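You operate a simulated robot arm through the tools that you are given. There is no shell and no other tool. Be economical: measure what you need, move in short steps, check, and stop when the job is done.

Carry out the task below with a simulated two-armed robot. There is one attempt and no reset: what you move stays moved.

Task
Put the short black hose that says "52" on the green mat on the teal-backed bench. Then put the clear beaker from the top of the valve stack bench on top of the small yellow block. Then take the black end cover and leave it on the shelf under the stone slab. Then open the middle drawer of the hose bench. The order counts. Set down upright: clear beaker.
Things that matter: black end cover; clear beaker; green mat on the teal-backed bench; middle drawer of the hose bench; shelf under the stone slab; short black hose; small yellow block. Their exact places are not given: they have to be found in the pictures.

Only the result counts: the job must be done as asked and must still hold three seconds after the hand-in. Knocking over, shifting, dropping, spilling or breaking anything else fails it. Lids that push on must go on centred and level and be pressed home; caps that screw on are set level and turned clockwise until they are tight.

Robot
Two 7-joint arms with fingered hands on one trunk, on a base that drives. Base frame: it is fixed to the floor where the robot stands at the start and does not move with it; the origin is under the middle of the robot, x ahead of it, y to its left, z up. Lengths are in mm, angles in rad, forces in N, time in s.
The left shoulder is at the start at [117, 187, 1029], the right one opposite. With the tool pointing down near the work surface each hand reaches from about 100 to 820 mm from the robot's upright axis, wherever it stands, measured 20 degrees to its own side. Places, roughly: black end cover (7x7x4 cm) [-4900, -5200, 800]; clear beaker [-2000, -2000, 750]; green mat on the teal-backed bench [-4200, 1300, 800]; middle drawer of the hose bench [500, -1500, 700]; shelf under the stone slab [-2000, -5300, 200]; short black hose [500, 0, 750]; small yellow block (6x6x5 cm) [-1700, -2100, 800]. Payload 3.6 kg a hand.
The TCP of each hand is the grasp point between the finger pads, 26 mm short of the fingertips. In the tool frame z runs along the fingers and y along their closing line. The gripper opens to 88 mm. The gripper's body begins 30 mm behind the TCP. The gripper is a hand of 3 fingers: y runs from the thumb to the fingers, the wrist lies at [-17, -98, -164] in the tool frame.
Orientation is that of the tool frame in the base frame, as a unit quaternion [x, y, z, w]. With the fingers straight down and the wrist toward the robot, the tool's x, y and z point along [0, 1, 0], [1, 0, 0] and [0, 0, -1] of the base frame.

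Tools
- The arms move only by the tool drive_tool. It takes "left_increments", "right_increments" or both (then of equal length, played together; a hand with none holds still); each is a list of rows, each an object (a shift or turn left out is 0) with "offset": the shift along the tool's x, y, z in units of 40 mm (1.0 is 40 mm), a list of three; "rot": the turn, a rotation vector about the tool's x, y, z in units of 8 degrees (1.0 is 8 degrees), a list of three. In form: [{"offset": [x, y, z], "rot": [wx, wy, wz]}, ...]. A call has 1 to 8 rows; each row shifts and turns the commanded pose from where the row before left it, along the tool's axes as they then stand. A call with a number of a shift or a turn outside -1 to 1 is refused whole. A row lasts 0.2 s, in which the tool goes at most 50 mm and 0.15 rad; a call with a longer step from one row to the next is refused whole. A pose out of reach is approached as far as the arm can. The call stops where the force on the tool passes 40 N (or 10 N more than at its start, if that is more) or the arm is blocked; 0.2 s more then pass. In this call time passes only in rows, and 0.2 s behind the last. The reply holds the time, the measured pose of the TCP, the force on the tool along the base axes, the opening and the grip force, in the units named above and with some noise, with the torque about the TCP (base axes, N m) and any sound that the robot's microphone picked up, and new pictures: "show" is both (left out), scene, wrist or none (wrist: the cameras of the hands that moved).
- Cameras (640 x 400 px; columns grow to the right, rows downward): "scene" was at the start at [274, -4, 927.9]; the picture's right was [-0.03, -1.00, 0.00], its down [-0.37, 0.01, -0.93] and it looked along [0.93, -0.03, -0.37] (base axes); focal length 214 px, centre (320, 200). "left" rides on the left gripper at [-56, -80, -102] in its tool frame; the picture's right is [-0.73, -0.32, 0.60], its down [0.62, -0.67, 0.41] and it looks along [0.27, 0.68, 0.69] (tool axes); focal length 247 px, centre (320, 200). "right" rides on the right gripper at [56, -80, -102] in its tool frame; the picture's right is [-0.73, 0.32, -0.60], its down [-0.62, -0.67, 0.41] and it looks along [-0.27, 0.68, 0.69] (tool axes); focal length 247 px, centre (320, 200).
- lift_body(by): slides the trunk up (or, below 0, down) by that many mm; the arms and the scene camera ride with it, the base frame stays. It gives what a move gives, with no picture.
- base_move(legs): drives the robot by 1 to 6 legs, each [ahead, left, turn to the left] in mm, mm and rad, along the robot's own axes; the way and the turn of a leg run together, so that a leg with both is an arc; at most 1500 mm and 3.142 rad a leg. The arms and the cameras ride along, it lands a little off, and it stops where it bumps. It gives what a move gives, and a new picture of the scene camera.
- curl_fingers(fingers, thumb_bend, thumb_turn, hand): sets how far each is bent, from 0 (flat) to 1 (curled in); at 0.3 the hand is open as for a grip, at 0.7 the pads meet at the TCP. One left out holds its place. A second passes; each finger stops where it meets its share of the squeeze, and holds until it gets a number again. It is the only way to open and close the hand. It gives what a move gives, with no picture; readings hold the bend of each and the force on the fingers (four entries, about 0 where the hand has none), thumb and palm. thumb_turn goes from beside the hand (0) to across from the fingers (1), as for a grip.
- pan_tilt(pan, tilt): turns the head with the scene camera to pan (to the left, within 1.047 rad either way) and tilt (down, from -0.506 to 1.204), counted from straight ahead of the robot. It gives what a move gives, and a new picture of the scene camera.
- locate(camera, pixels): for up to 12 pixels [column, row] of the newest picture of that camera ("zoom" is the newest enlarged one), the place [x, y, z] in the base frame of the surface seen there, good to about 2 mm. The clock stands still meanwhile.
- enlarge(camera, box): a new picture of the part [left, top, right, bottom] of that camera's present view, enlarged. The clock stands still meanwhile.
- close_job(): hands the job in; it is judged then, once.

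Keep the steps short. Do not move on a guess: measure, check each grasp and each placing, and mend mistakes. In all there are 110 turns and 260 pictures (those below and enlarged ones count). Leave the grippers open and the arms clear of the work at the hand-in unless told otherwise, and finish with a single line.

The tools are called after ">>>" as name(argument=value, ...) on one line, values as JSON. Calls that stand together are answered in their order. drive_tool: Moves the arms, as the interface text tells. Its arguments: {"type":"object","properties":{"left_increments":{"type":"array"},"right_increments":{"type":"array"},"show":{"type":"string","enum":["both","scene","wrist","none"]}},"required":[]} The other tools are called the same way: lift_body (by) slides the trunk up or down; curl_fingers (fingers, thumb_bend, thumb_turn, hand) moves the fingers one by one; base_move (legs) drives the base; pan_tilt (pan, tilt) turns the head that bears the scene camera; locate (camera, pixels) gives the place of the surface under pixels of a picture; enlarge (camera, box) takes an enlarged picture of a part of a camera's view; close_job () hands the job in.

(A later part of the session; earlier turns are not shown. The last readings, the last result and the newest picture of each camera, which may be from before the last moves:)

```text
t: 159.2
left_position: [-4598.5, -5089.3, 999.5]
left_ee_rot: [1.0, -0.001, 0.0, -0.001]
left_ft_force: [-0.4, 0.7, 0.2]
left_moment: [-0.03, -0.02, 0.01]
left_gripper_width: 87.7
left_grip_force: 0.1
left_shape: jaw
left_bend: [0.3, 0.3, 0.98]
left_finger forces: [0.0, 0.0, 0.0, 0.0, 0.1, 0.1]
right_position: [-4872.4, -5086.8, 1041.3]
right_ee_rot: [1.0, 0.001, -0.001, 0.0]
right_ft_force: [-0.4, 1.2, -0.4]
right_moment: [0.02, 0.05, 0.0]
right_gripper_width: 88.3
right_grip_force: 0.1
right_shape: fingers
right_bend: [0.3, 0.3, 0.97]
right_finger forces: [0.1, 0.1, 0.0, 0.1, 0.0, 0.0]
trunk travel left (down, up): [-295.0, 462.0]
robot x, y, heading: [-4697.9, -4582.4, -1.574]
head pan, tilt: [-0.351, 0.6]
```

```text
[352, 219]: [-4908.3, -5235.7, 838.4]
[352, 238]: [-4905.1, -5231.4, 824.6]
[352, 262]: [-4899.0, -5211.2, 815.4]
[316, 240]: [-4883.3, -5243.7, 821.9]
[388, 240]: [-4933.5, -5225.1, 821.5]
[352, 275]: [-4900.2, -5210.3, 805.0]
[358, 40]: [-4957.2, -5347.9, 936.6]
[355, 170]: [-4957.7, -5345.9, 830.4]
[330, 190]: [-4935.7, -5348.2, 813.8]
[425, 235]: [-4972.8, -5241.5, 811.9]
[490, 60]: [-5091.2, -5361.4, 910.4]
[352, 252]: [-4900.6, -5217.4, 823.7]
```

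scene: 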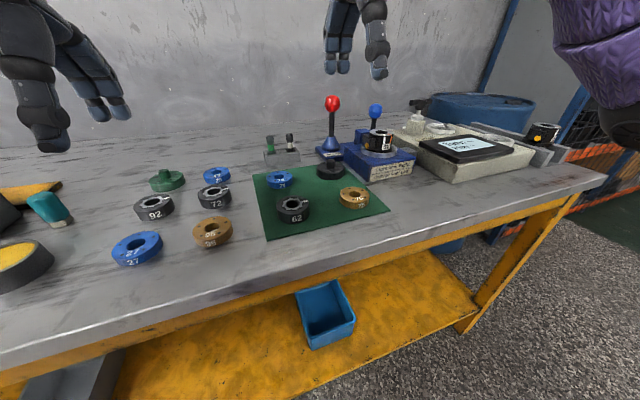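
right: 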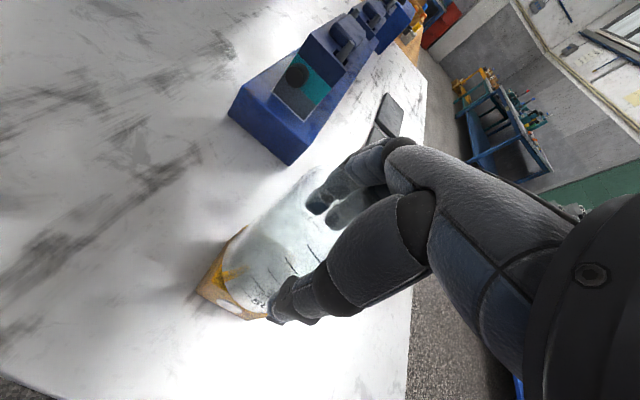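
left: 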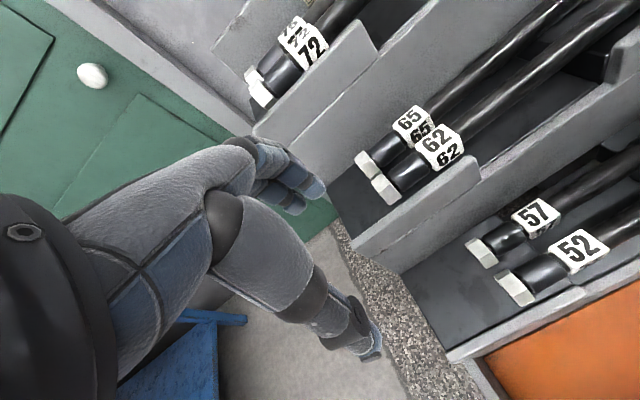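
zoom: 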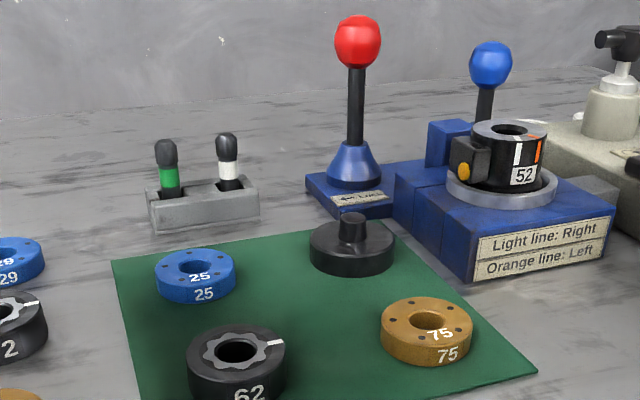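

The cover's disc is about 34 mm in radius, centred at (-4909,-5243), with its top at z 822 and the knob to 839. I'll grip it by the rim, moving above it first.

>>> drive_tool(right_increments=[{"offset": [-0.5, 0.95, 0]}, {"offset": [-0.58, 0.95, 0]}, {"offset": [0, 1, 0]}, {"offset": [0, 1, 0]}, {"offset": [0, 0, 1]}, {"offset": [0, 0, 1]}, {"offset": [0, 0, 0.5]}], show="both")

>>> enlarge(camera="scene", box=[220, 70, 440, 220])

```text
t: 160.8
left_position: [-4599.4, -5089.4, 999.8]
left_ee_rot: [1.0, -0.002, 0.0, 0.001]
left_ft_force: [-0.6, 0.2, -0.8]
left_moment: [0.02, 0.0, 0.01]
left_gripper_width: 87.9
left_grip_force: 0.0
left_shape: jaw
left_bend: [0.3, 0.3, 0.98]
left_finger forces: [0.0, 0.0, 0.0, 0.0, 0.1, 0.0]
right_position: [-4913.7, -5242.3, 939.7]
right_ee_rot: [1.0, 0.001, 0.0, 0.0]
right_ft_force: [0.7, -0.3, -0.8]
right_moment: [-0.01, -0.02, 0.01]
right_gripper_width: 88.5
right_grip_force: 0.1
right_shape: fingers
right_bend: [0.3, 0.3, 0.97]
right_finger forces: [0.0, 0.0, 0.1, 0.0, 0.0, 0.0]
trunk travel left (down, up): [-295.0, 462.0]
robot x, y, heading: [-4700.4, -4580.0, -1.572]
head pan, tilt: [-0.351, 0.6]
```

scene: 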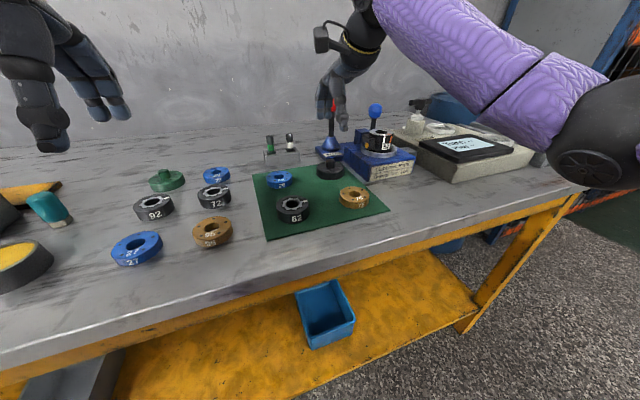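
right: 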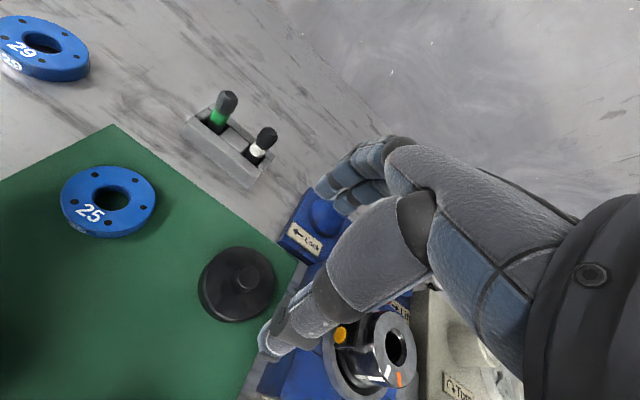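

```text
2.67 times, centred on (330, 145) of scene
```

zoom: 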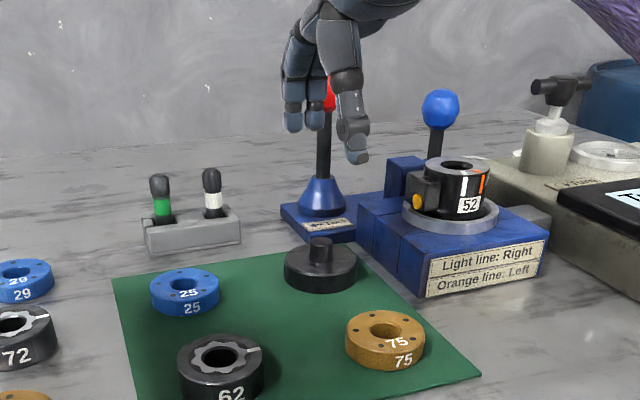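

>>> locate(camera="right", pixels=[[246, 276], [200, 280], [240, 322], [270, 262], [232, 250], [325, 215], [330, 180], [300, 240], [345, 205], [262, 350]])

>>> locate(camera="zoom", pixels=[[332, 95], [293, 125], [316, 120], [293, 70], [357, 150], [325, 80], [325, 150]])

```text
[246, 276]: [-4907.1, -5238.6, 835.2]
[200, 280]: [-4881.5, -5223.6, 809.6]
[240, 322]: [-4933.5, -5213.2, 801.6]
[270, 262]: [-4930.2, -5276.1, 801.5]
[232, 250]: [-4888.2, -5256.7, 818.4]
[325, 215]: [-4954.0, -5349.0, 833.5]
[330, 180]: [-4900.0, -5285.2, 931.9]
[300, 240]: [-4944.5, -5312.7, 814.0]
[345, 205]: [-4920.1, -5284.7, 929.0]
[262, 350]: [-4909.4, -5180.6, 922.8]
```

```text
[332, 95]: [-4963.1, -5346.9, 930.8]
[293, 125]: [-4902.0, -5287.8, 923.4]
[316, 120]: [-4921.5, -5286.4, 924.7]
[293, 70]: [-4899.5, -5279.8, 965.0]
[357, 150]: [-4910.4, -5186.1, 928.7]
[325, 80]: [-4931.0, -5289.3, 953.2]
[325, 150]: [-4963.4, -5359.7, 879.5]
```

The fingers straddle the cover with about 10 mm of margin on each side. I'll narrow the fingers slightly and descend.

>>> curl_fingers(hand="right", fingers=0.33, thumb_bend=0.34)

>>> drive_tool(right_increments=[{"offset": [0, 0.02, 0.9]}, {"offset": [0, 0, 0.9]}, {"offset": [0, 0, 0.6]}, {"offset": [0, 0, 0.25]}], show="wrist")

>>> enlarge(camera="scene", box=[260, 90, 420, 210])

```text
t: 161.8
left_position: [-4600.9, -5089.0, 999.4]
left_ee_rot: [1.0, -0.002, 0.0, 0.0]
left_ft_force: [0.1, 0.4, -0.2]
left_moment: [-0.02, 0.02, 0.0]
left_gripper_width: 87.8
left_grip_force: 0.2
left_shape: jaw
left_bend: [0.3, 0.3, 0.98]
left_finger forces: [0.1, 0.0, 0.2, 0.1, 0.0, 0.0]
right_position: [-4915.5, -5241.3, 939.9]
right_ee_rot: [1.0, 0.001, 0.0, 0.0]
right_ft_force: [0.0, -1.0, 0.1]
right_moment: [0.0, 0.0, 0.0]
right_gripper_width: 81.6
right_grip_force: 0.0
right_shape: fingers
right_bend: [0.33, 0.34, 0.97]
right_finger forces: [0.0, 0.0, 0.1, 0.0, 0.1, 0.0]
trunk travel left (down, up): [-295.0, 462.0]
robot x, y, heading: [-4698.0, -4582.3, -1.572]
head pan, tilt: [-0.351, 0.6]
```

```text
t: 162.8
left_position: [-4597.6, -5089.7, 1000.0]
left_ee_rot: [1.0, -0.002, 0.0, 0.0]
left_ft_force: [0.1, -0.4, 0.5]
left_moment: [-0.01, -0.01, 0.0]
left_gripper_width: 87.9
left_grip_force: 0.1
left_shape: jaw
left_bend: [0.3, 0.3, 0.98]
left_finger forces: [0.1, 0.0, 0.0, 0.0, 0.1, 0.0]
right_position: [-4914.3, -5242.4, 833.1]
right_ee_rot: [1.0, 0.001, 0.001, 0.001]
right_ft_force: [0.3, 0.0, 0.1]
right_moment: [-0.03, 0.0, -0.01]
right_gripper_width: 81.6
right_grip_force: 0.1
right_shape: fingers
right_bend: [0.33, 0.34, 0.97]
right_finger forces: [0.1, 0.0, 0.0, 0.1, 0.1, 0.0]
trunk travel left (down, up): [-295.0, 462.0]
robot x, y, heading: [-4702.4, -4581.1, -1.573]
head pan, tilt: [-0.351, 0.6]
```

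right: 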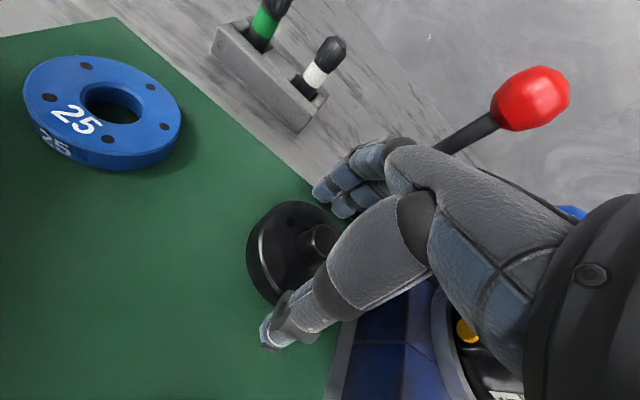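

```text
3.33 times, centred on (340, 150) of scene
```

zoom: 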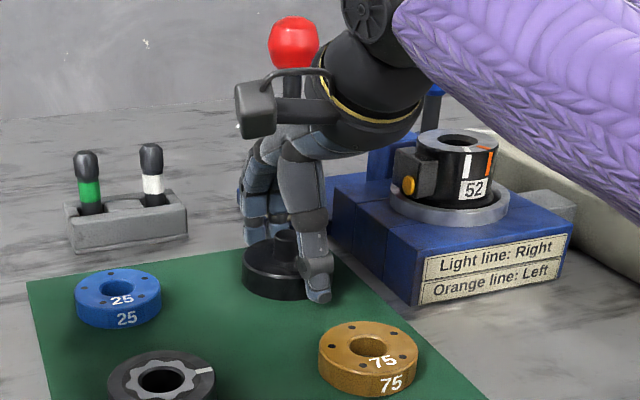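

The fingers are around the cover and free of contact. I'll close.

>>> curl_fingers(hand="right", fingers=0.6, thumb_bend=0.6)

>>> drive_tool(right_increments=[{"offset": [0, 0, -0.4]}, {"offset": [0, 0, -0.6]}], show="wrist")

>>> enlarge(camera="scene", box=[260, 90, 420, 210])

```text
t: 163.8
left_position: [-4599.8, -5090.0, 999.6]
left_ee_rot: [1.0, -0.002, 0.001, 0.0]
left_ft_force: [0.0, 0.0, 0.5]
left_moment: [0.02, 0.01, 0.02]
left_gripper_width: 87.8
left_grip_force: 0.0
left_shape: jaw
left_bend: [0.3, 0.3, 0.98]
left_finger forces: [0.0, 0.0, 0.0, 0.1, 0.0, 0.1]
right_position: [-4916.4, -5243.2, 834.0]
right_ee_rot: [1.0, 0.0, 0.0, 0.0]
right_ft_force: [-2.1, -2.3, 1.8]
right_moment: [-0.23, 0.06, -0.08]
right_gripper_width: 58.5
right_grip_force: 16.4
right_shape: fingers
right_bend: [0.49, 0.45, 0.97]
right_finger forces: [18.2, 0.0, 0.0, 0.0, 15.8, 0.0]
trunk travel left (down, up): [-295.0, 462.0]
robot x, y, heading: [-4701.4, -4580.7, -1.571]
head pan, tilt: [-0.351, 0.6]
```

```text
t: 164.4
left_position: [-4598.5, -5088.6, 999.6]
left_ee_rot: [1.0, -0.002, 0.0, -0.001]
left_ft_force: [0.5, -0.3, -0.5]
left_moment: [-0.01, -0.01, -0.03]
left_gripper_width: 87.8
left_grip_force: 0.1
left_shape: jaw
left_bend: [0.3, 0.3, 0.98]
left_finger forces: [0.0, 0.0, 0.0, 0.1, 0.0, 0.0]
right_position: [-4915.0, -5242.5, 873.2]
right_ee_rot: [1.0, 0.001, 0.0, 0.0]
right_ft_force: [-0.3, 0.5, -3.2]
right_moment: [-0.03, 0.02, 0.02]
right_gripper_width: 58.4
right_grip_force: 16.5
right_shape: fingers
right_bend: [0.49, 0.45, 0.97]
right_finger forces: [15.9, 0.2, 0.0, 0.0, 16.7, 0.1]
trunk travel left (down, up): [-295.0, 462.0]
robot x, y, heading: [-4698.4, -4583.0, -1.57]
head pan, tilt: [-0.351, 0.6]
```

right: 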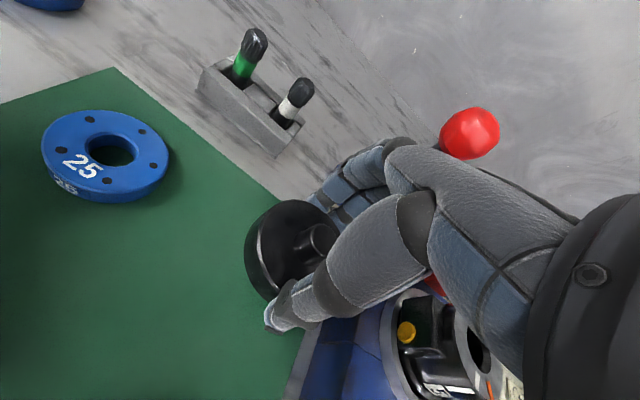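

```text
3.33 times, centred on (340, 150) of scene
```

zoom: 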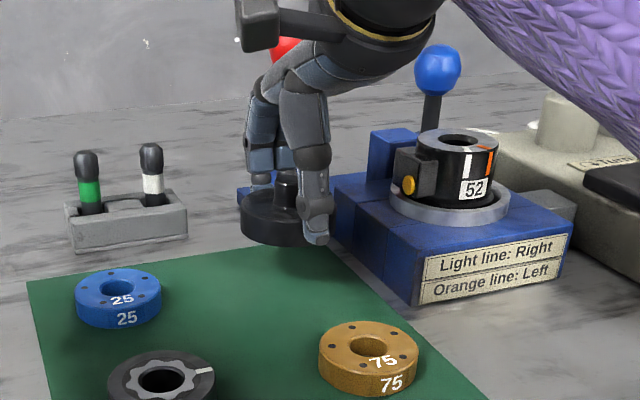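

The cover is lifted level with a load of 3 N. I'll raise more and pull back.

>>> drive_tool(right_increments=[{"offset": [0, 0, -1]}, {"offset": [0, 0, -1]}, {"offset": [0, 0, -1]}, {"offset": [0, -1, 0]}, {"offset": [0, -1, 0]}, {"offset": [0, -1, 0]}, {"offset": [0, -1, 0]}], show="wrist")

>>> base_move(legs=[[-430, 0, 0], [0, 1350, 0], [0, 1200, 0]])

>>> pan_tilt(pan=0.0, tilt=0.5)

```text
t: 166.1
left_position: [-4600.6, -5088.7, 1000.9]
left_ee_rot: [1.0, -0.002, 0.0, 0.0]
left_ft_force: [0.4, 0.0, -0.1]
left_moment: [-0.02, 0.0, 0.01]
left_gripper_width: 87.6
left_grip_force: 0.0
left_shape: jaw
left_bend: [0.3, 0.3, 0.98]
left_finger forces: [0.0, 0.0, 0.1, 0.0, 0.0, 0.0]
right_position: [-4914.8, -5081.7, 992.5]
right_ee_rot: [1.0, 0.0, 0.001, 0.0]
right_ft_force: [-0.5, -0.1, -3.1]
right_moment: [0.0, 0.01, -0.02]
right_gripper_width: 58.0
right_grip_force: 15.7
right_shape: fingers
right_bend: [0.5, 0.45, 0.97]
right_finger forces: [15.8, 0.4, 0.1, 0.0, 16.4, 0.0]
trunk travel left (down, up): [-295.0, 462.0]
robot x, y, heading: [-4701.2, -4578.5, -1.575]
head pan, tilt: [-0.351, 0.6]
```

right: 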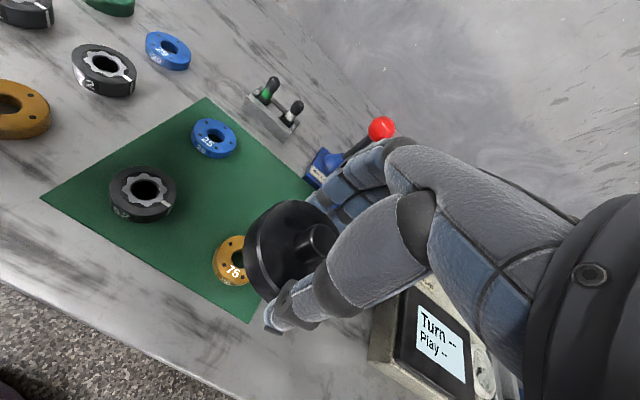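

```text
t: 180.7
left_position: [-2052.8, -4667.9, 999.4]
left_ee_rot: [1.0, -0.001, 0.0, 0.0]
left_ft_force: [0.9, 0.6, 0.4]
left_moment: [-0.01, -0.04, 0.04]
left_gripper_width: 88.0
left_grip_force: 0.0
left_shape: jaw
left_bend: [0.3, 0.3, 0.98]
left_finger forces: [0.0, 0.1, 0.0, 0.0, 0.0, 0.0]
right_position: [-2367.6, -4663.5, 992.4]
right_ee_rot: [1.0, 0.001, 0.0, -0.001]
right_ft_force: [0.4, -0.8, -4.1]
right_moment: [-0.01, 0.03, -0.01]
right_gripper_width: 58.1
right_grip_force: 16.6
right_shape: fingers
right_bend: [0.5, 0.45, 0.97]
right_finger forces: [15.7, 0.3, 0.1, 0.1, 16.4, 0.0]
trunk travel left (down, up): [-295.0, 462.0]
robot x, y, heading: [-2153.7, -4156.7, -1.573]
head pan, tilt: [-0.351, 0.6]
```

scene: 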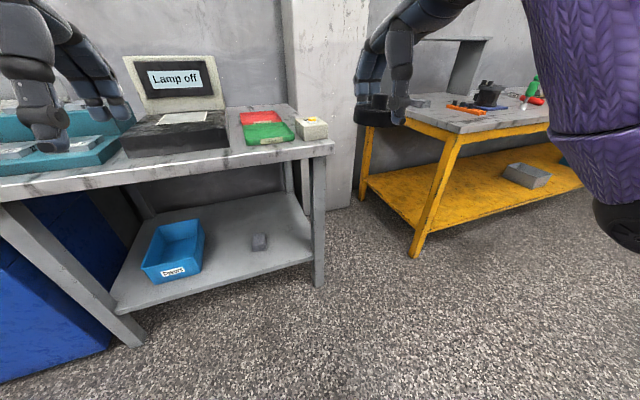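

```text
t: 181.5
left_position: [-2053.7, -4668.4, 999.6]
left_ee_rot: [1.0, -0.001, 0.0, 0.0]
left_ft_force: [0.0, 0.3, -0.8]
left_moment: [0.01, -0.01, 0.02]
left_gripper_width: 87.9
left_grip_force: 0.0
left_shape: jaw
left_bend: [0.3, 0.3, 0.98]
left_finger forces: [0.0, 0.1, 0.0, 0.0, 0.0, 0.0]
right_position: [-2367.4, -4663.2, 992.8]
right_ee_rot: [1.0, 0.001, 0.0, 0.0]
right_ft_force: [-0.8, 0.2, -3.2]
right_moment: [0.01, 0.04, -0.03]
right_gripper_width: 58.0
right_grip_force: 16.5
right_shape: fingers
right_bend: [0.5, 0.45, 0.97]
right_finger forces: [15.6, 0.3, 0.1, 0.0, 16.2, 0.0]
trunk travel left (down, up): [-295.0, 462.0]
robot x, y, heading: [-2156.0, -4156.7, -1.571]
head pan, tilt: [0.0, 0.499]
```

scene: 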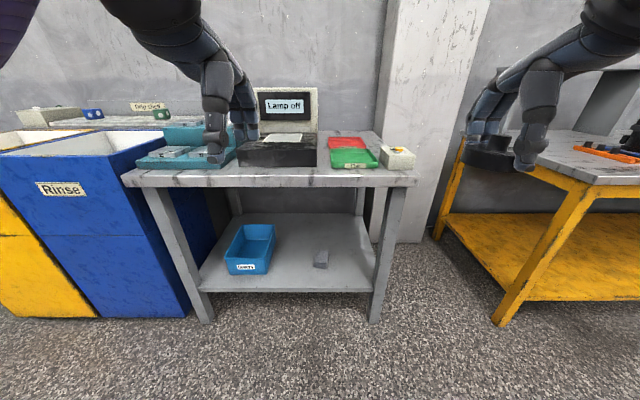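

This is the slab bench, with an open shelf underneath. I'll measure the shelf and top.

>>> locate(camera="scene", pixels=[[210, 290], [360, 288], [300, 275], [320, 262], [340, 240], [270, 270], [300, 185], [345, 275], [376, 320], [210, 318], [130, 180], [415, 180]])

>>> enlarge(camera="scene", box=[120, 130, 440, 330])

```text
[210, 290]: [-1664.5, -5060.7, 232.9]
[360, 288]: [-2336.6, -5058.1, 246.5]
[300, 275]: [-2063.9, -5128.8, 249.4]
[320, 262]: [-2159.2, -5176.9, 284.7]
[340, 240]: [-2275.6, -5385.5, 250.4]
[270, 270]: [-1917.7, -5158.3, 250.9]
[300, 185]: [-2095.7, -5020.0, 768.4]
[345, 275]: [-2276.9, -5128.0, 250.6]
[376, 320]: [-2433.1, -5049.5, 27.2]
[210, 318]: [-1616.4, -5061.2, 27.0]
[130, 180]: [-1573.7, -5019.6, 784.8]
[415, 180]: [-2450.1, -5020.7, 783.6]
```

```text
2.00 times, centred on (280, 230) of scene
```

zoom: 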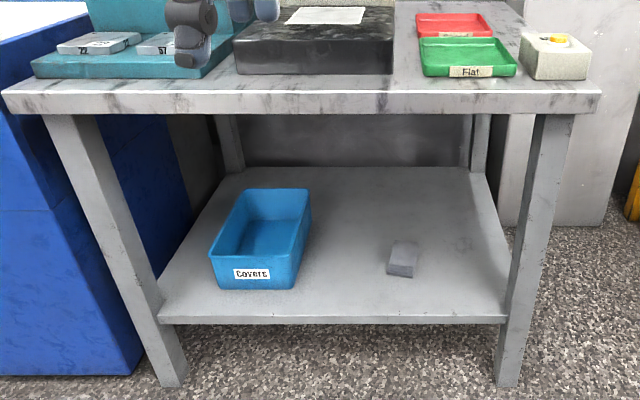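

The shelf top is at z≈250 with its front edge at y≈-5055. There's a free area around x -2040, between the "Covers" bin and the grey piece. First I'll raise the left hand out of the way, because the trunk will go down.

>>> drive_tool(left_increments=[{"offset": [0, 0, -1]}, {"offset": [0, 0, -1]}, {"offset": [0, 0, -1]}, {"offset": [0, 0, -1]}, {"offset": [0, 0, -1]}, {"offset": [0, 0, -1]}, {"offset": [0, 0, -1]}], show="none")

>>> lift_body(by=-290)

```text
t: 183.1
left_position: [-2053.9, -4668.8, 1279.9]
left_ee_rot: [1.0, 0.0, 0.0, 0.0]
left_ft_force: [0.7, -0.8, 0.6]
left_moment: [-0.02, -0.03, -0.02]
left_gripper_width: 87.6
left_grip_force: 0.0
left_shape: jaw
left_bend: [0.3, 0.3, 0.98]
left_finger forces: [0.0, 0.0, 0.0, 0.0, 0.0, 0.1]
right_position: [-2368.4, -4662.0, 992.3]
right_ee_rot: [1.0, 0.001, 0.0, 0.001]
right_ft_force: [0.7, -0.1, -3.4]
right_moment: [0.01, 0.01, 0.04]
right_gripper_width: 58.0
right_grip_force: 16.3
right_shape: fingers
right_bend: [0.5, 0.45, 0.97]
right_finger forces: [15.5, 0.3, 0.0, 0.0, 16.3, 0.1]
trunk travel left (down, up): [-295.0, 462.0]
robot x, y, heading: [-2150.9, -4158.2, -1.568]
head pan, tilt: [0.0, 0.499]
```

```text
t: 186.0
left_position: [-2053.1, -4667.6, 989.9]
left_ee_rot: [1.0, -0.001, 0.0, 0.0]
left_ft_force: [-0.5, 1.1, -0.2]
left_moment: [-0.01, 0.03, 0.03]
left_gripper_width: 87.8
left_grip_force: 0.1
left_shape: jaw
left_bend: [0.3, 0.3, 0.98]
left_finger forces: [0.1, 0.1, 0.0, 0.1, 0.0, 0.0]
right_position: [-2369.1, -4681.5, 661.6]
right_ee_rot: [0.998, 0.001, 0.0, -0.058]
right_ft_force: [-0.8, 0.0, -3.4]
right_moment: [-0.02, -0.04, 0.04]
right_gripper_width: 57.9
right_grip_force: 15.5
right_shape: fingers
right_bend: [0.5, 0.45, 0.97]
right_finger forces: [15.5, 0.3, 0.1, 0.1, 15.9, 0.0]
trunk travel left (down, up): [-5.0, 752.0]
robot x, y, heading: [-2155.1, -4157.4, -1.574]
head pan, tilt: [0.0, 0.499]
```

The lowering nudged the right hand slightly (7° tilt). I'll level it and extend it forward and down while still clear of the bench.

>>> drive_tool(right_increments=[{"offset": [0, 0.5, 0], "rot": [-0.83, 0, 0]}, {"offset": [0, 0.9, 0]}, {"offset": [0, 0.9, 0.5]}, {"offset": [0, 0, 1]}, {"offset": [0, 0, 1]}, {"offset": [0, 0, 1]}, {"offset": [0, 0, 1]}], show="scene")

```text
t: 187.6
left_position: [-2052.4, -4669.3, 989.4]
left_ee_rot: [1.0, -0.001, 0.0, 0.001]
left_ft_force: [0.0, 0.1, 0.0]
left_moment: [0.02, 0.04, 0.02]
left_gripper_width: 87.7
left_grip_force: 0.1
left_shape: jaw
left_bend: [0.3, 0.3, 0.98]
left_finger forces: [0.1, 0.0, 0.1, 0.1, 0.0, 0.0]
right_position: [-2369.1, -4773.6, 480.2]
right_ee_rot: [1.0, 0.001, 0.0, 0.001]
right_ft_force: [-0.7, -0.7, -2.5]
right_moment: [-0.01, 0.03, -0.02]
right_gripper_width: 57.9
right_grip_force: 16.1
right_shape: fingers
right_bend: [0.5, 0.45, 0.97]
right_finger forces: [15.3, 0.4, 0.0, 0.0, 15.7, 0.0]
trunk travel left (down, up): [-5.0, 752.0]
robot x, y, heading: [-2154.0, -4163.0, -1.57]
head pan, tilt: [0.0, 0.499]
```

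scene: 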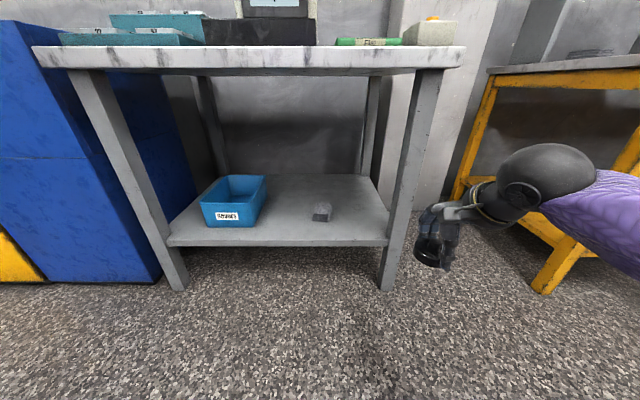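

Works well. I'll continue down to z≈325.

>>> drive_tool(right_increments=[{"offset": [0, 0, 1]}, {"offset": [0, 0, 1]}, {"offset": [0, 0, 1]}, {"offset": [0, 0, 0.85]}], show="none")

>>> enlarge(camera="scene", box=[140, 120, 600, 340])

```text
t: 188.6
left_position: [-2053.5, -4668.5, 989.6]
left_ee_rot: [1.0, -0.001, 0.001, 0.0]
left_ft_force: [-0.1, -0.4, 0.2]
left_moment: [0.0, 0.01, 0.02]
left_gripper_width: 87.9
left_grip_force: 0.1
left_shape: jaw
left_bend: [0.3, 0.3, 0.98]
left_finger forces: [0.1, 0.0, 0.0, 0.0, 0.0, 0.0]
right_position: [-2369.0, -4775.0, 326.8]
right_ee_rot: [1.0, 0.001, 0.0, 0.0]
right_ft_force: [0.6, 0.9, -3.2]
right_moment: [0.0, 0.05, 0.04]
right_gripper_width: 57.5
right_grip_force: 15.2
right_shape: fingers
right_bend: [0.5, 0.45, 0.97]
right_finger forces: [15.1, 0.4, 0.1, 0.0, 15.3, 0.1]
trunk travel left (down, up): [-5.0, 752.0]
robot x, y, heading: [-2155.4, -4157.7, -1.571]
head pan, tilt: [0.0, 0.499]
```

```text
1.39 times, centred on (370, 230) of scene
```

zoom: 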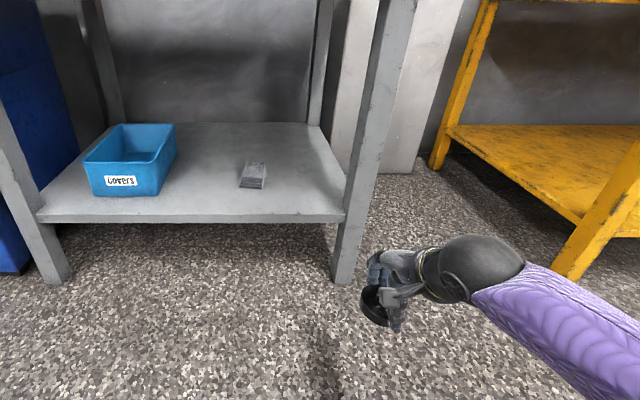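

I'll slide left 323 mm, then advance 250 mm and check.

>>> base_move(legs=[[0, 323, 0], [220, 0, 0]])

>>> enlarge(camera="scene", box=[200, 140, 600, 380])

```text
t: 192.1
left_position: [-1729.4, -4889.3, 990.0]
left_ee_rot: [1.0, -0.002, 0.0, 0.0]
left_ft_force: [-0.4, 0.2, 0.4]
left_moment: [-0.01, -0.01, 0.02]
left_gripper_width: 87.8
left_grip_force: 0.0
left_shape: jaw
left_bend: [0.3, 0.3, 0.98]
left_finger forces: [0.1, 0.1, 0.0, 0.1, 0.0, 0.1]
right_position: [-2045.6, -4994.1, 327.3]
right_ee_rot: [1.0, -0.002, 0.001, -0.001]
right_ft_force: [0.3, -0.4, -3.3]
right_moment: [-0.03, 0.01, 0.01]
right_gripper_width: 57.7
right_grip_force: 15.6
right_shape: fingers
right_bend: [0.5, 0.45, 0.97]
right_finger forces: [15.1, 0.4, 0.0, 0.0, 15.4, 0.1]
trunk travel left (down, up): [-5.0, 752.0]
robot x, y, heading: [-1830.2, -4378.3, -1.576]
head pan, tilt: [0.0, 0.499]
```

scene: 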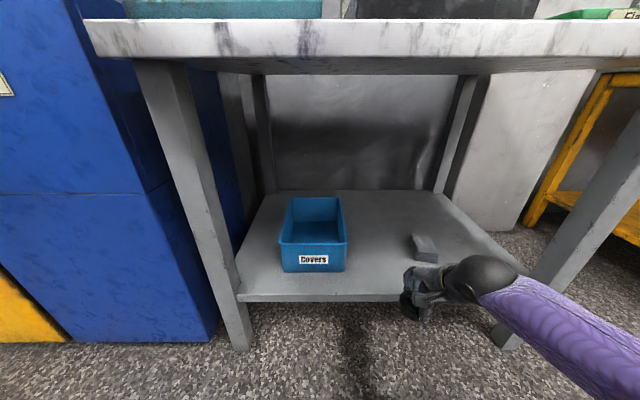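

```text
1.60 times, centred on (400, 260) of scene
```

zoom: 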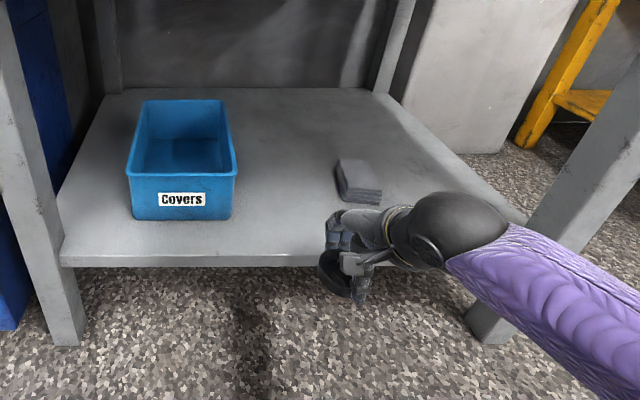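

>>> locate(camera="zoom", pixels=[[345, 200], [380, 200], [340, 165], [232, 215], [235, 175], [200, 262], [450, 210], [322, 285], [335, 235], [290, 230]])

```text
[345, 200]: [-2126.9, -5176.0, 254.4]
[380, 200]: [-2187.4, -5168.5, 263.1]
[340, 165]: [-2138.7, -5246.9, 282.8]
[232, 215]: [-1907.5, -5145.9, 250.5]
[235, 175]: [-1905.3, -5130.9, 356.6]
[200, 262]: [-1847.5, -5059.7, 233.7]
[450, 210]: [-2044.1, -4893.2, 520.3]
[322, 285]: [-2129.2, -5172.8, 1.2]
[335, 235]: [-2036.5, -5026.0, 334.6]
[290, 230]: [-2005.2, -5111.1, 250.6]
```

The gap between bin and piece is x -1905 to -2127, so I'll aim for x≈-2018, y≈-5115.

>>> base_move(legs=[[0, 26, 0.005], [122, 0, 0]])

>>> enlarge(camera="scene", box=[260, 180, 540, 380])

>>> enlarge(camera="right", box=[0, 0, 640, 400])

```text
t: 193.8
left_position: [-1700.3, -5010.2, 989.7]
left_ee_rot: [1.0, 0.0, 0.0, 0.0]
left_ft_force: [-0.6, 0.4, -1.0]
left_moment: [-0.02, -0.01, -0.01]
left_gripper_width: 87.6
left_grip_force: 0.2
left_shape: jaw
left_bend: [0.3, 0.3, 0.98]
left_finger forces: [0.0, 0.0, 0.1, 0.1, 0.0, 0.1]
right_position: [-2015.8, -5117.4, 325.7]
right_ee_rot: [1.0, 0.002, 0.0, -0.001]
right_ft_force: [-0.3, -0.9, -2.9]
right_moment: [-0.02, 0.0, -0.03]
right_gripper_width: 57.7
right_grip_force: 15.6
right_shape: fingers
right_bend: [0.5, 0.45, 0.97]
right_finger forces: [15.1, 0.4, 0.1, 0.0, 15.4, 0.0]
trunk travel left (down, up): [-5.0, 752.0]
robot x, y, heading: [-1802.9, -4501.1, -1.568]
head pan, tilt: [0.0, 0.499]
```

scene: 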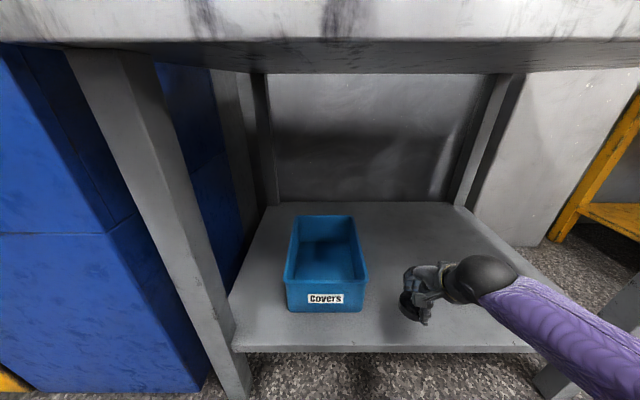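

```text
2.00 times, centred on (400, 280) of scene
```

zoom: 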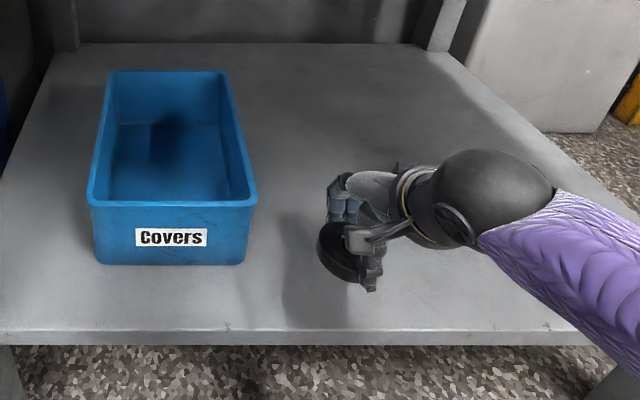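

```text
1.00 times, centred on (320, 200) of right (not enlarged: the box is as wide or as high as the picture)
```

zoom: 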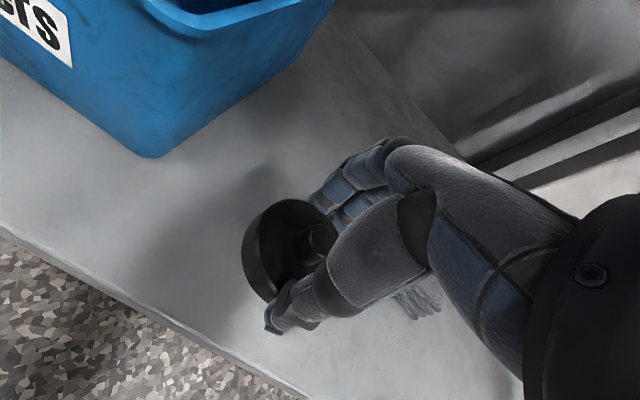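

Over the shelf and clear of the bin. I'll lower 38 mm, then creep down to contact.

>>> drive_tool(right_increments=[{"offset": [0, 0, 0.5]}, {"offset": [0, 0, 0.45]}, {"offset": [0, 0, 0.06]}, {"offset": [0, 0, 0.05]}], show="wrist")

```text
t: 194.8
left_position: [-1700.4, -5010.7, 989.4]
left_ee_rot: [1.0, 0.0, 0.0, 0.001]
left_ft_force: [0.6, 0.7, -0.9]
left_moment: [-0.01, 0.01, -0.04]
left_gripper_width: 88.0
left_grip_force: 0.1
left_shape: jaw
left_bend: [0.3, 0.3, 0.98]
left_finger forces: [0.0, 0.0, 0.1, 0.0, 0.0, 0.0]
right_position: [-2015.9, -5116.3, 283.5]
right_ee_rot: [1.0, 0.002, 0.0, -0.001]
right_ft_force: [-0.5, -0.4, -3.6]
right_moment: [0.0, -0.01, -0.01]
right_gripper_width: 57.6
right_grip_force: 15.8
right_shape: fingers
right_bend: [0.5, 0.45, 0.97]
right_finger forces: [15.0, 0.4, 0.0, 0.0, 15.3, 0.0]
trunk travel left (down, up): [-5.0, 752.0]
robot x, y, heading: [-1803.7, -4503.0, -1.569]
head pan, tilt: [0.0, 0.499]
```

right: 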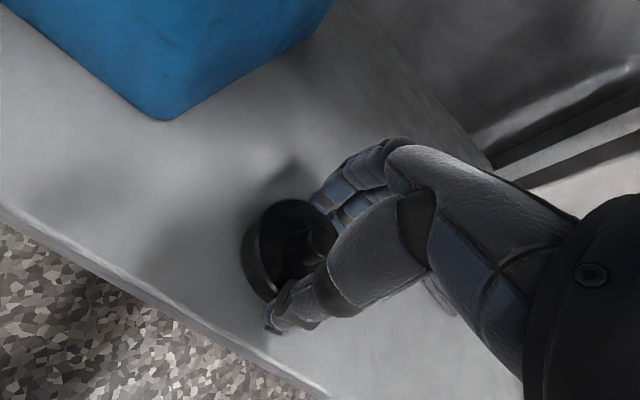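

Not yet in contact; I'll creep further.

>>> drive_tool(right_increments=[{"offset": [0, 0, 0.06]}, {"offset": [0, 0, 0.05]}], show="none")

>>> locate(camera="right", pixels=[[262, 298], [248, 260], [240, 310], [300, 205]])

```text
t: 195.3
left_position: [-1701.1, -5010.0, 989.9]
left_ee_rot: [1.0, -0.001, -0.001, 0.0]
left_ft_force: [-0.2, 0.6, 0.3]
left_moment: [0.0, -0.02, -0.01]
left_gripper_width: 87.6
left_grip_force: 0.1
left_shape: jaw
left_bend: [0.3, 0.3, 0.98]
left_finger forces: [0.0, 0.0, 0.1, 0.0, 0.1, 0.0]
right_position: [-2016.7, -5117.2, 280.4]
right_ee_rot: [1.0, 0.001, -0.001, 0.001]
right_ft_force: [-1.0, 2.5, 5.8]
right_moment: [-0.04, -0.04, -0.02]
right_gripper_width: 57.5
right_grip_force: 15.9
right_shape: fingers
right_bend: [0.5, 0.45, 0.97]
right_finger forces: [14.8, 0.0, 0.0, 0.0, 17.6, 0.0]
trunk travel left (down, up): [-5.0, 752.0]
robot x, y, heading: [-1801.2, -4507.0, -1.568]
head pan, tilt: [0.0, 0.499]
```

```text
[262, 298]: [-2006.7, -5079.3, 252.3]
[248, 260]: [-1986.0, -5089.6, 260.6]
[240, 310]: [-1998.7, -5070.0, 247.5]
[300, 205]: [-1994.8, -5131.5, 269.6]
```

It's in contact (+9 N change), with the cover's front at y≈-5079 and the shelf edge at -5055. I'll release.

>>> curl_fingers(hand="right", fingers=0.44, thumb_bend=0.4)

>>> curl_fingers(hand="right", fingers=0.32, thumb_bend=0.31)

>>> drive_tool(right_increments=[{"offset": [0, 0, -0.5]}, {"offset": [0, 0, -0.7]}, {"offset": [0, 0, -0.7]}], show="wrist")

```text
t: 196.3
left_position: [-1700.4, -5011.5, 990.2]
left_ee_rot: [1.0, 0.0, 0.0, -0.001]
left_ft_force: [0.0, 1.0, -0.1]
left_moment: [-0.01, -0.04, 0.03]
left_gripper_width: 87.9
left_grip_force: 0.1
left_shape: jaw
left_bend: [0.3, 0.3, 0.98]
left_finger forces: [0.1, 0.1, 0.0, 0.0, 0.1, 0.0]
right_position: [-2015.4, -5117.1, 279.0]
right_ee_rot: [1.0, 0.002, 0.0, 0.0]
right_ft_force: [-0.4, 0.7, 0.9]
right_moment: [0.04, -0.02, 0.0]
right_gripper_width: 64.0
right_grip_force: 0.3
right_shape: fingers
right_bend: [0.44, 0.39, 0.97]
right_finger forces: [0.0, 0.0, 0.0, 0.0, 1.0, 0.0]
trunk travel left (down, up): [-5.0, 752.0]
robot x, y, heading: [-1805.7, -4499.9, -1.571]
head pan, tilt: [0.0, 0.499]
```

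```text
t: 197.3
left_position: [-1700.6, -5010.4, 991.4]
left_ee_rot: [1.0, 0.0, -0.001, 0.0]
left_ft_force: [-0.8, -0.6, 0.4]
left_moment: [0.0, 0.02, 0.02]
left_gripper_width: 87.6
left_grip_force: 0.1
left_shape: jaw
left_bend: [0.3, 0.3, 0.98]
left_finger forces: [0.1, 0.0, 0.0, 0.1, 0.0, 0.0]
right_position: [-2015.8, -5115.4, 280.3]
right_ee_rot: [1.0, 0.002, 0.0, -0.001]
right_ft_force: [-1.2, 0.1, 0.2]
right_moment: [0.0, 0.02, -0.04]
right_gripper_width: 84.7
right_grip_force: 0.1
right_shape: fingers
right_bend: [0.32, 0.31, 0.97]
right_finger forces: [0.1, 0.1, 0.0, 0.0, 0.0, 0.0]
trunk travel left (down, up): [-5.0, 752.0]
robot x, y, heading: [-1805.0, -4504.5, -1.575]
head pan, tilt: [0.0, 0.499]
```

```text
t: 198.2
left_position: [-1699.9, -5010.5, 989.1]
left_ee_rot: [1.0, 0.0, 0.0, 0.0]
left_ft_force: [0.2, -0.3, 0.9]
left_moment: [0.0, -0.01, 0.03]
left_gripper_width: 87.7
left_grip_force: 0.2
left_shape: jaw
left_bend: [0.3, 0.3, 0.98]
left_finger forces: [0.0, 0.0, 0.0, 0.1, 0.0, 0.0]
right_position: [-2016.3, -5116.3, 356.8]
right_ee_rot: [1.0, 0.002, 0.001, -0.001]
right_ft_force: [0.6, 0.7, 0.1]
right_moment: [0.05, 0.01, 0.0]
right_gripper_width: 84.9
right_grip_force: 0.0
right_shape: fingers
right_bend: [0.32, 0.31, 0.97]
right_finger forces: [0.0, 0.1, 0.0, 0.0, 0.1, 0.0]
trunk travel left (down, up): [-5.0, 752.0]
robot x, y, heading: [-1800.7, -4501.6, -1.568]
head pan, tilt: [0.0, 0.499]
```

right: 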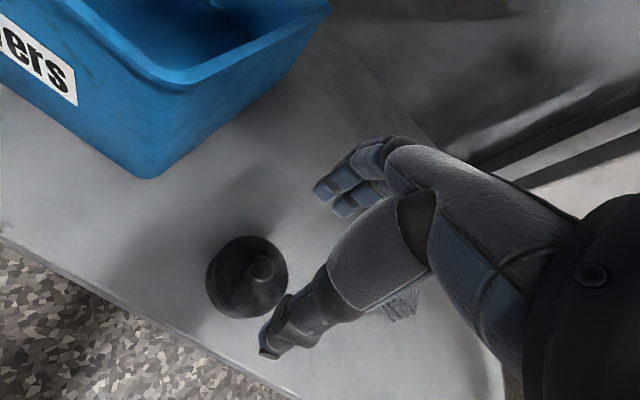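

The cover rests on the shelf. I'll back out, verify, then raise the arm and trunk.

>>> base_move(legs=[[-450, 0, 0]])

>>> drive_tool(right_increments=[{"offset": [0, 0, -1]}, {"offset": [0, 0, -1]}, {"offset": [0, 0, -1]}, {"offset": [0, 0, -1]}, {"offset": [0, 0, -1]}, {"offset": [0, 0, -1]}, {"offset": [0, 0, -1]}], left_increments=[{"offset": [0, 0, 0.8]}, {"offset": [0, 0, 0.8]}, {"offset": [0, 0, 0.8]}, {"offset": [0, 0, 0]}, {"offset": [0, 0, 0]}, {"offset": [0, 0, 0]}, {"offset": [0, 0, 0]}], show="scene")

>>> lift_body(by=175)

```text
t: 200.9
left_position: [-1700.8, -4560.5, 989.0]
left_ee_rot: [1.0, 0.0, 0.0, 0.001]
left_ft_force: [0.7, -0.1, -0.9]
left_moment: [0.01, -0.01, -0.03]
left_gripper_width: 87.7
left_grip_force: 0.0
left_shape: jaw
left_bend: [0.3, 0.3, 0.98]
left_finger forces: [0.0, 0.0, 0.0, 0.0, 0.1, 0.0]
right_position: [-2015.8, -4667.9, 355.7]
right_ee_rot: [1.0, 0.002, 0.0, -0.002]
right_ft_force: [0.1, -0.8, 0.2]
right_moment: [-0.02, 0.03, -0.01]
right_gripper_width: 85.0
right_grip_force: 0.0
right_shape: fingers
right_bend: [0.32, 0.31, 0.97]
right_finger forces: [0.0, 0.1, 0.1, 0.0, 0.1, 0.0]
trunk travel left (down, up): [-5.0, 752.0]
robot x, y, heading: [-1804.2, -4054.8, -1.568]
head pan, tilt: [0.0, 0.499]
```

scene: 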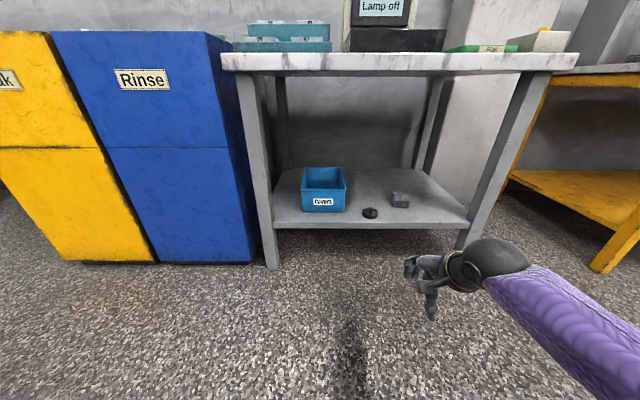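

```text
t: 202.5
left_position: [-1700.7, -4562.2, 895.2]
left_ee_rot: [1.0, -0.001, 0.0, 0.0]
left_ft_force: [0.8, -0.5, 0.7]
left_moment: [0.03, -0.02, 0.02]
left_gripper_width: 87.5
left_grip_force: 0.1
left_shape: jaw
left_bend: [0.3, 0.3, 0.98]
left_finger forces: [0.1, 0.0, 0.0, 0.0, 0.0, 0.0]
right_position: [-2015.0, -4665.7, 635.1]
right_ee_rot: [1.0, 0.002, 0.0, -0.001]
right_ft_force: [-0.2, 0.2, -0.7]
right_moment: [0.03, 0.01, 0.01]
right_gripper_width: 85.0
right_grip_force: 0.1
right_shape: fingers
right_bend: [0.32, 0.31, 0.97]
right_finger forces: [0.0, 0.0, 0.0, 0.1, 0.0, 0.0]
trunk travel left (down, up): [-5.0, 752.0]
robot x, y, heading: [-1800.4, -4054.6, -1.567]
head pan, tilt: [0.0, 0.499]
```

scene: 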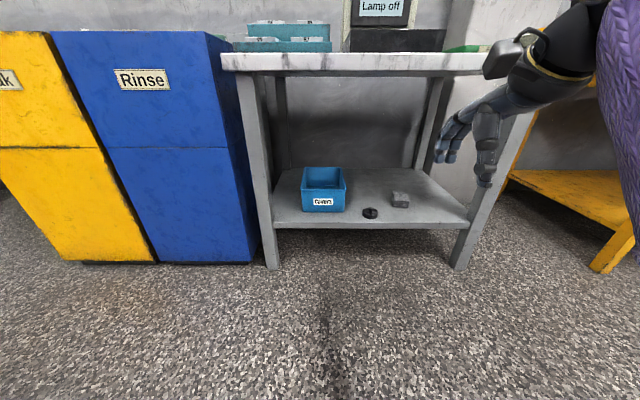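

```text
t: 204.4
left_position: [-1699.1, -4561.4, 1067.2]
left_ee_rot: [1.0, 0.001, -0.001, -0.001]
left_ft_force: [0.7, 0.1, 0.2]
left_moment: [-0.01, 0.03, 0.01]
left_gripper_width: 88.0
left_grip_force: 0.1
left_shape: jaw
left_bend: [0.3, 0.3, 0.98]
left_finger forces: [0.0, 0.0, 0.0, 0.0, 0.1, 0.1]
right_position: [-2015.2, -4667.2, 809.7]
right_ee_rot: [1.0, 0.003, -0.001, 0.0]
right_ft_force: [0.5, 0.4, -0.7]
right_moment: [-0.04, 0.03, 0.01]
right_gripper_width: 84.8
right_grip_force: 0.1
right_shape: fingers
right_bend: [0.32, 0.31, 0.97]
right_finger forces: [0.0, 0.0, 0.0, 0.0, 0.1, 0.0]
trunk travel left (down, up): [-180.0, 577.0]
robot x, y, heading: [-1803.2, -4056.0, -1.569]
head pan, tilt: [0.0, 0.499]
```

The cover sits safely on the shelf. Now I'll turn towards +x and look for a path to the hose bench.

>>> base_move(legs=[[-400, 0, 0], [0, 0, 1.1], [0, 0, 1.0]])

>>> pan_tilt(pan=0.0, tilt=0.3)

>>> locate(camera="scene", pixels=[[320, 300], [200, 250], [440, 250], [120, 230], [250, 220], [380, 220], [520, 230], [320, 220], [600, 260], [60, 260]])

```text
t: 212.2
left_position: [-1418.7, -3309.0, 1068.4]
left_ee_rot: [0.496, 0.868, 0.001, 0.001]
left_ft_force: [0.5, -0.5, 0.5]
left_moment: [-0.02, -0.02, -0.03]
left_gripper_width: 87.8
left_grip_force: 0.1
left_shape: jaw
left_bend: [0.3, 0.3, 0.98]
left_finger forces: [0.1, 0.0, 0.1, 0.0, 0.0, 0.0]
right_position: [-1166.8, -3527.3, 810.2]
right_ee_rot: [0.494, 0.869, -0.001, -0.001]
right_ft_force: [0.1, -0.7, 0.1]
right_moment: [-0.01, 0.02, 0.01]
right_gripper_width: 84.9
right_grip_force: 0.1
right_shape: fingers
right_bend: [0.32, 0.31, 0.97]
right_finger forces: [0.0, 0.1, 0.0, 0.0, 0.0, 0.0]
trunk travel left (down, up): [-180.0, 577.0]
robot x, y, heading: [-1801.6, -3655.3, 0.532]
head pan, tilt: [0.0, 0.499]
```

scene: 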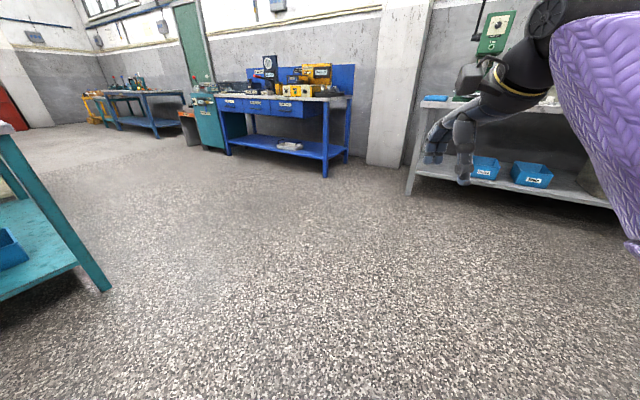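

```text
t: 212.9
left_position: [-1417.9, -3309.7, 1069.2]
left_ee_rot: [0.496, 0.868, 0.0, 0.0]
left_ft_force: [0.1, 0.2, -0.3]
left_moment: [-0.03, 0.02, 0.0]
left_gripper_width: 87.8
left_grip_force: 0.1
left_shape: jaw
left_bend: [0.3, 0.3, 0.98]
left_finger forces: [0.1, 0.0, 0.0, 0.0, 0.0, 0.1]
right_position: [-1167.4, -3527.3, 811.4]
right_ee_rot: [0.494, 0.87, -0.001, 0.0]
right_ft_force: [-0.1, -0.3, -0.3]
right_moment: [0.02, 0.0, 0.02]
right_gripper_width: 84.8
right_grip_force: 0.1
right_shape: fingers
right_bend: [0.32, 0.31, 0.97]
right_finger forces: [0.1, 0.0, 0.0, 0.1, 0.1, 0.0]
trunk travel left (down, up): [-180.0, 577.0]
robot x, y, heading: [-1803.7, -3653.1, 0.534]
head pan, tilt: [0.0, 0.3]
```

scene: 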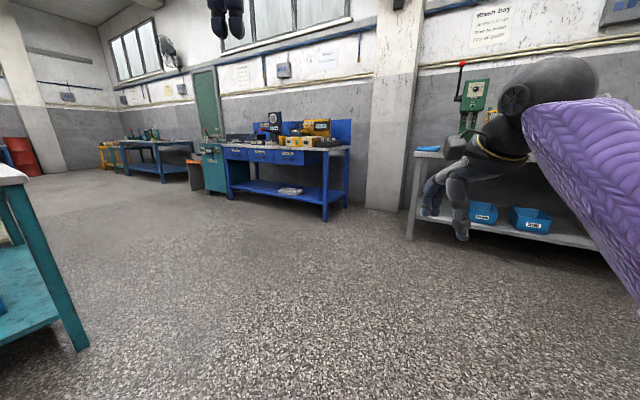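

```text
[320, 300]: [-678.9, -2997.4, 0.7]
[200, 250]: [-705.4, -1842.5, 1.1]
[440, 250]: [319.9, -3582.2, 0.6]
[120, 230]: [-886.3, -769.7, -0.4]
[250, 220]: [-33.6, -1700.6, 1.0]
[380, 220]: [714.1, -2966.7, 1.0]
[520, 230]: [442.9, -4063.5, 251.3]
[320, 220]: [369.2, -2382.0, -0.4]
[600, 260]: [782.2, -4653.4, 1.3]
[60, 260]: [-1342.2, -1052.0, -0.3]
```

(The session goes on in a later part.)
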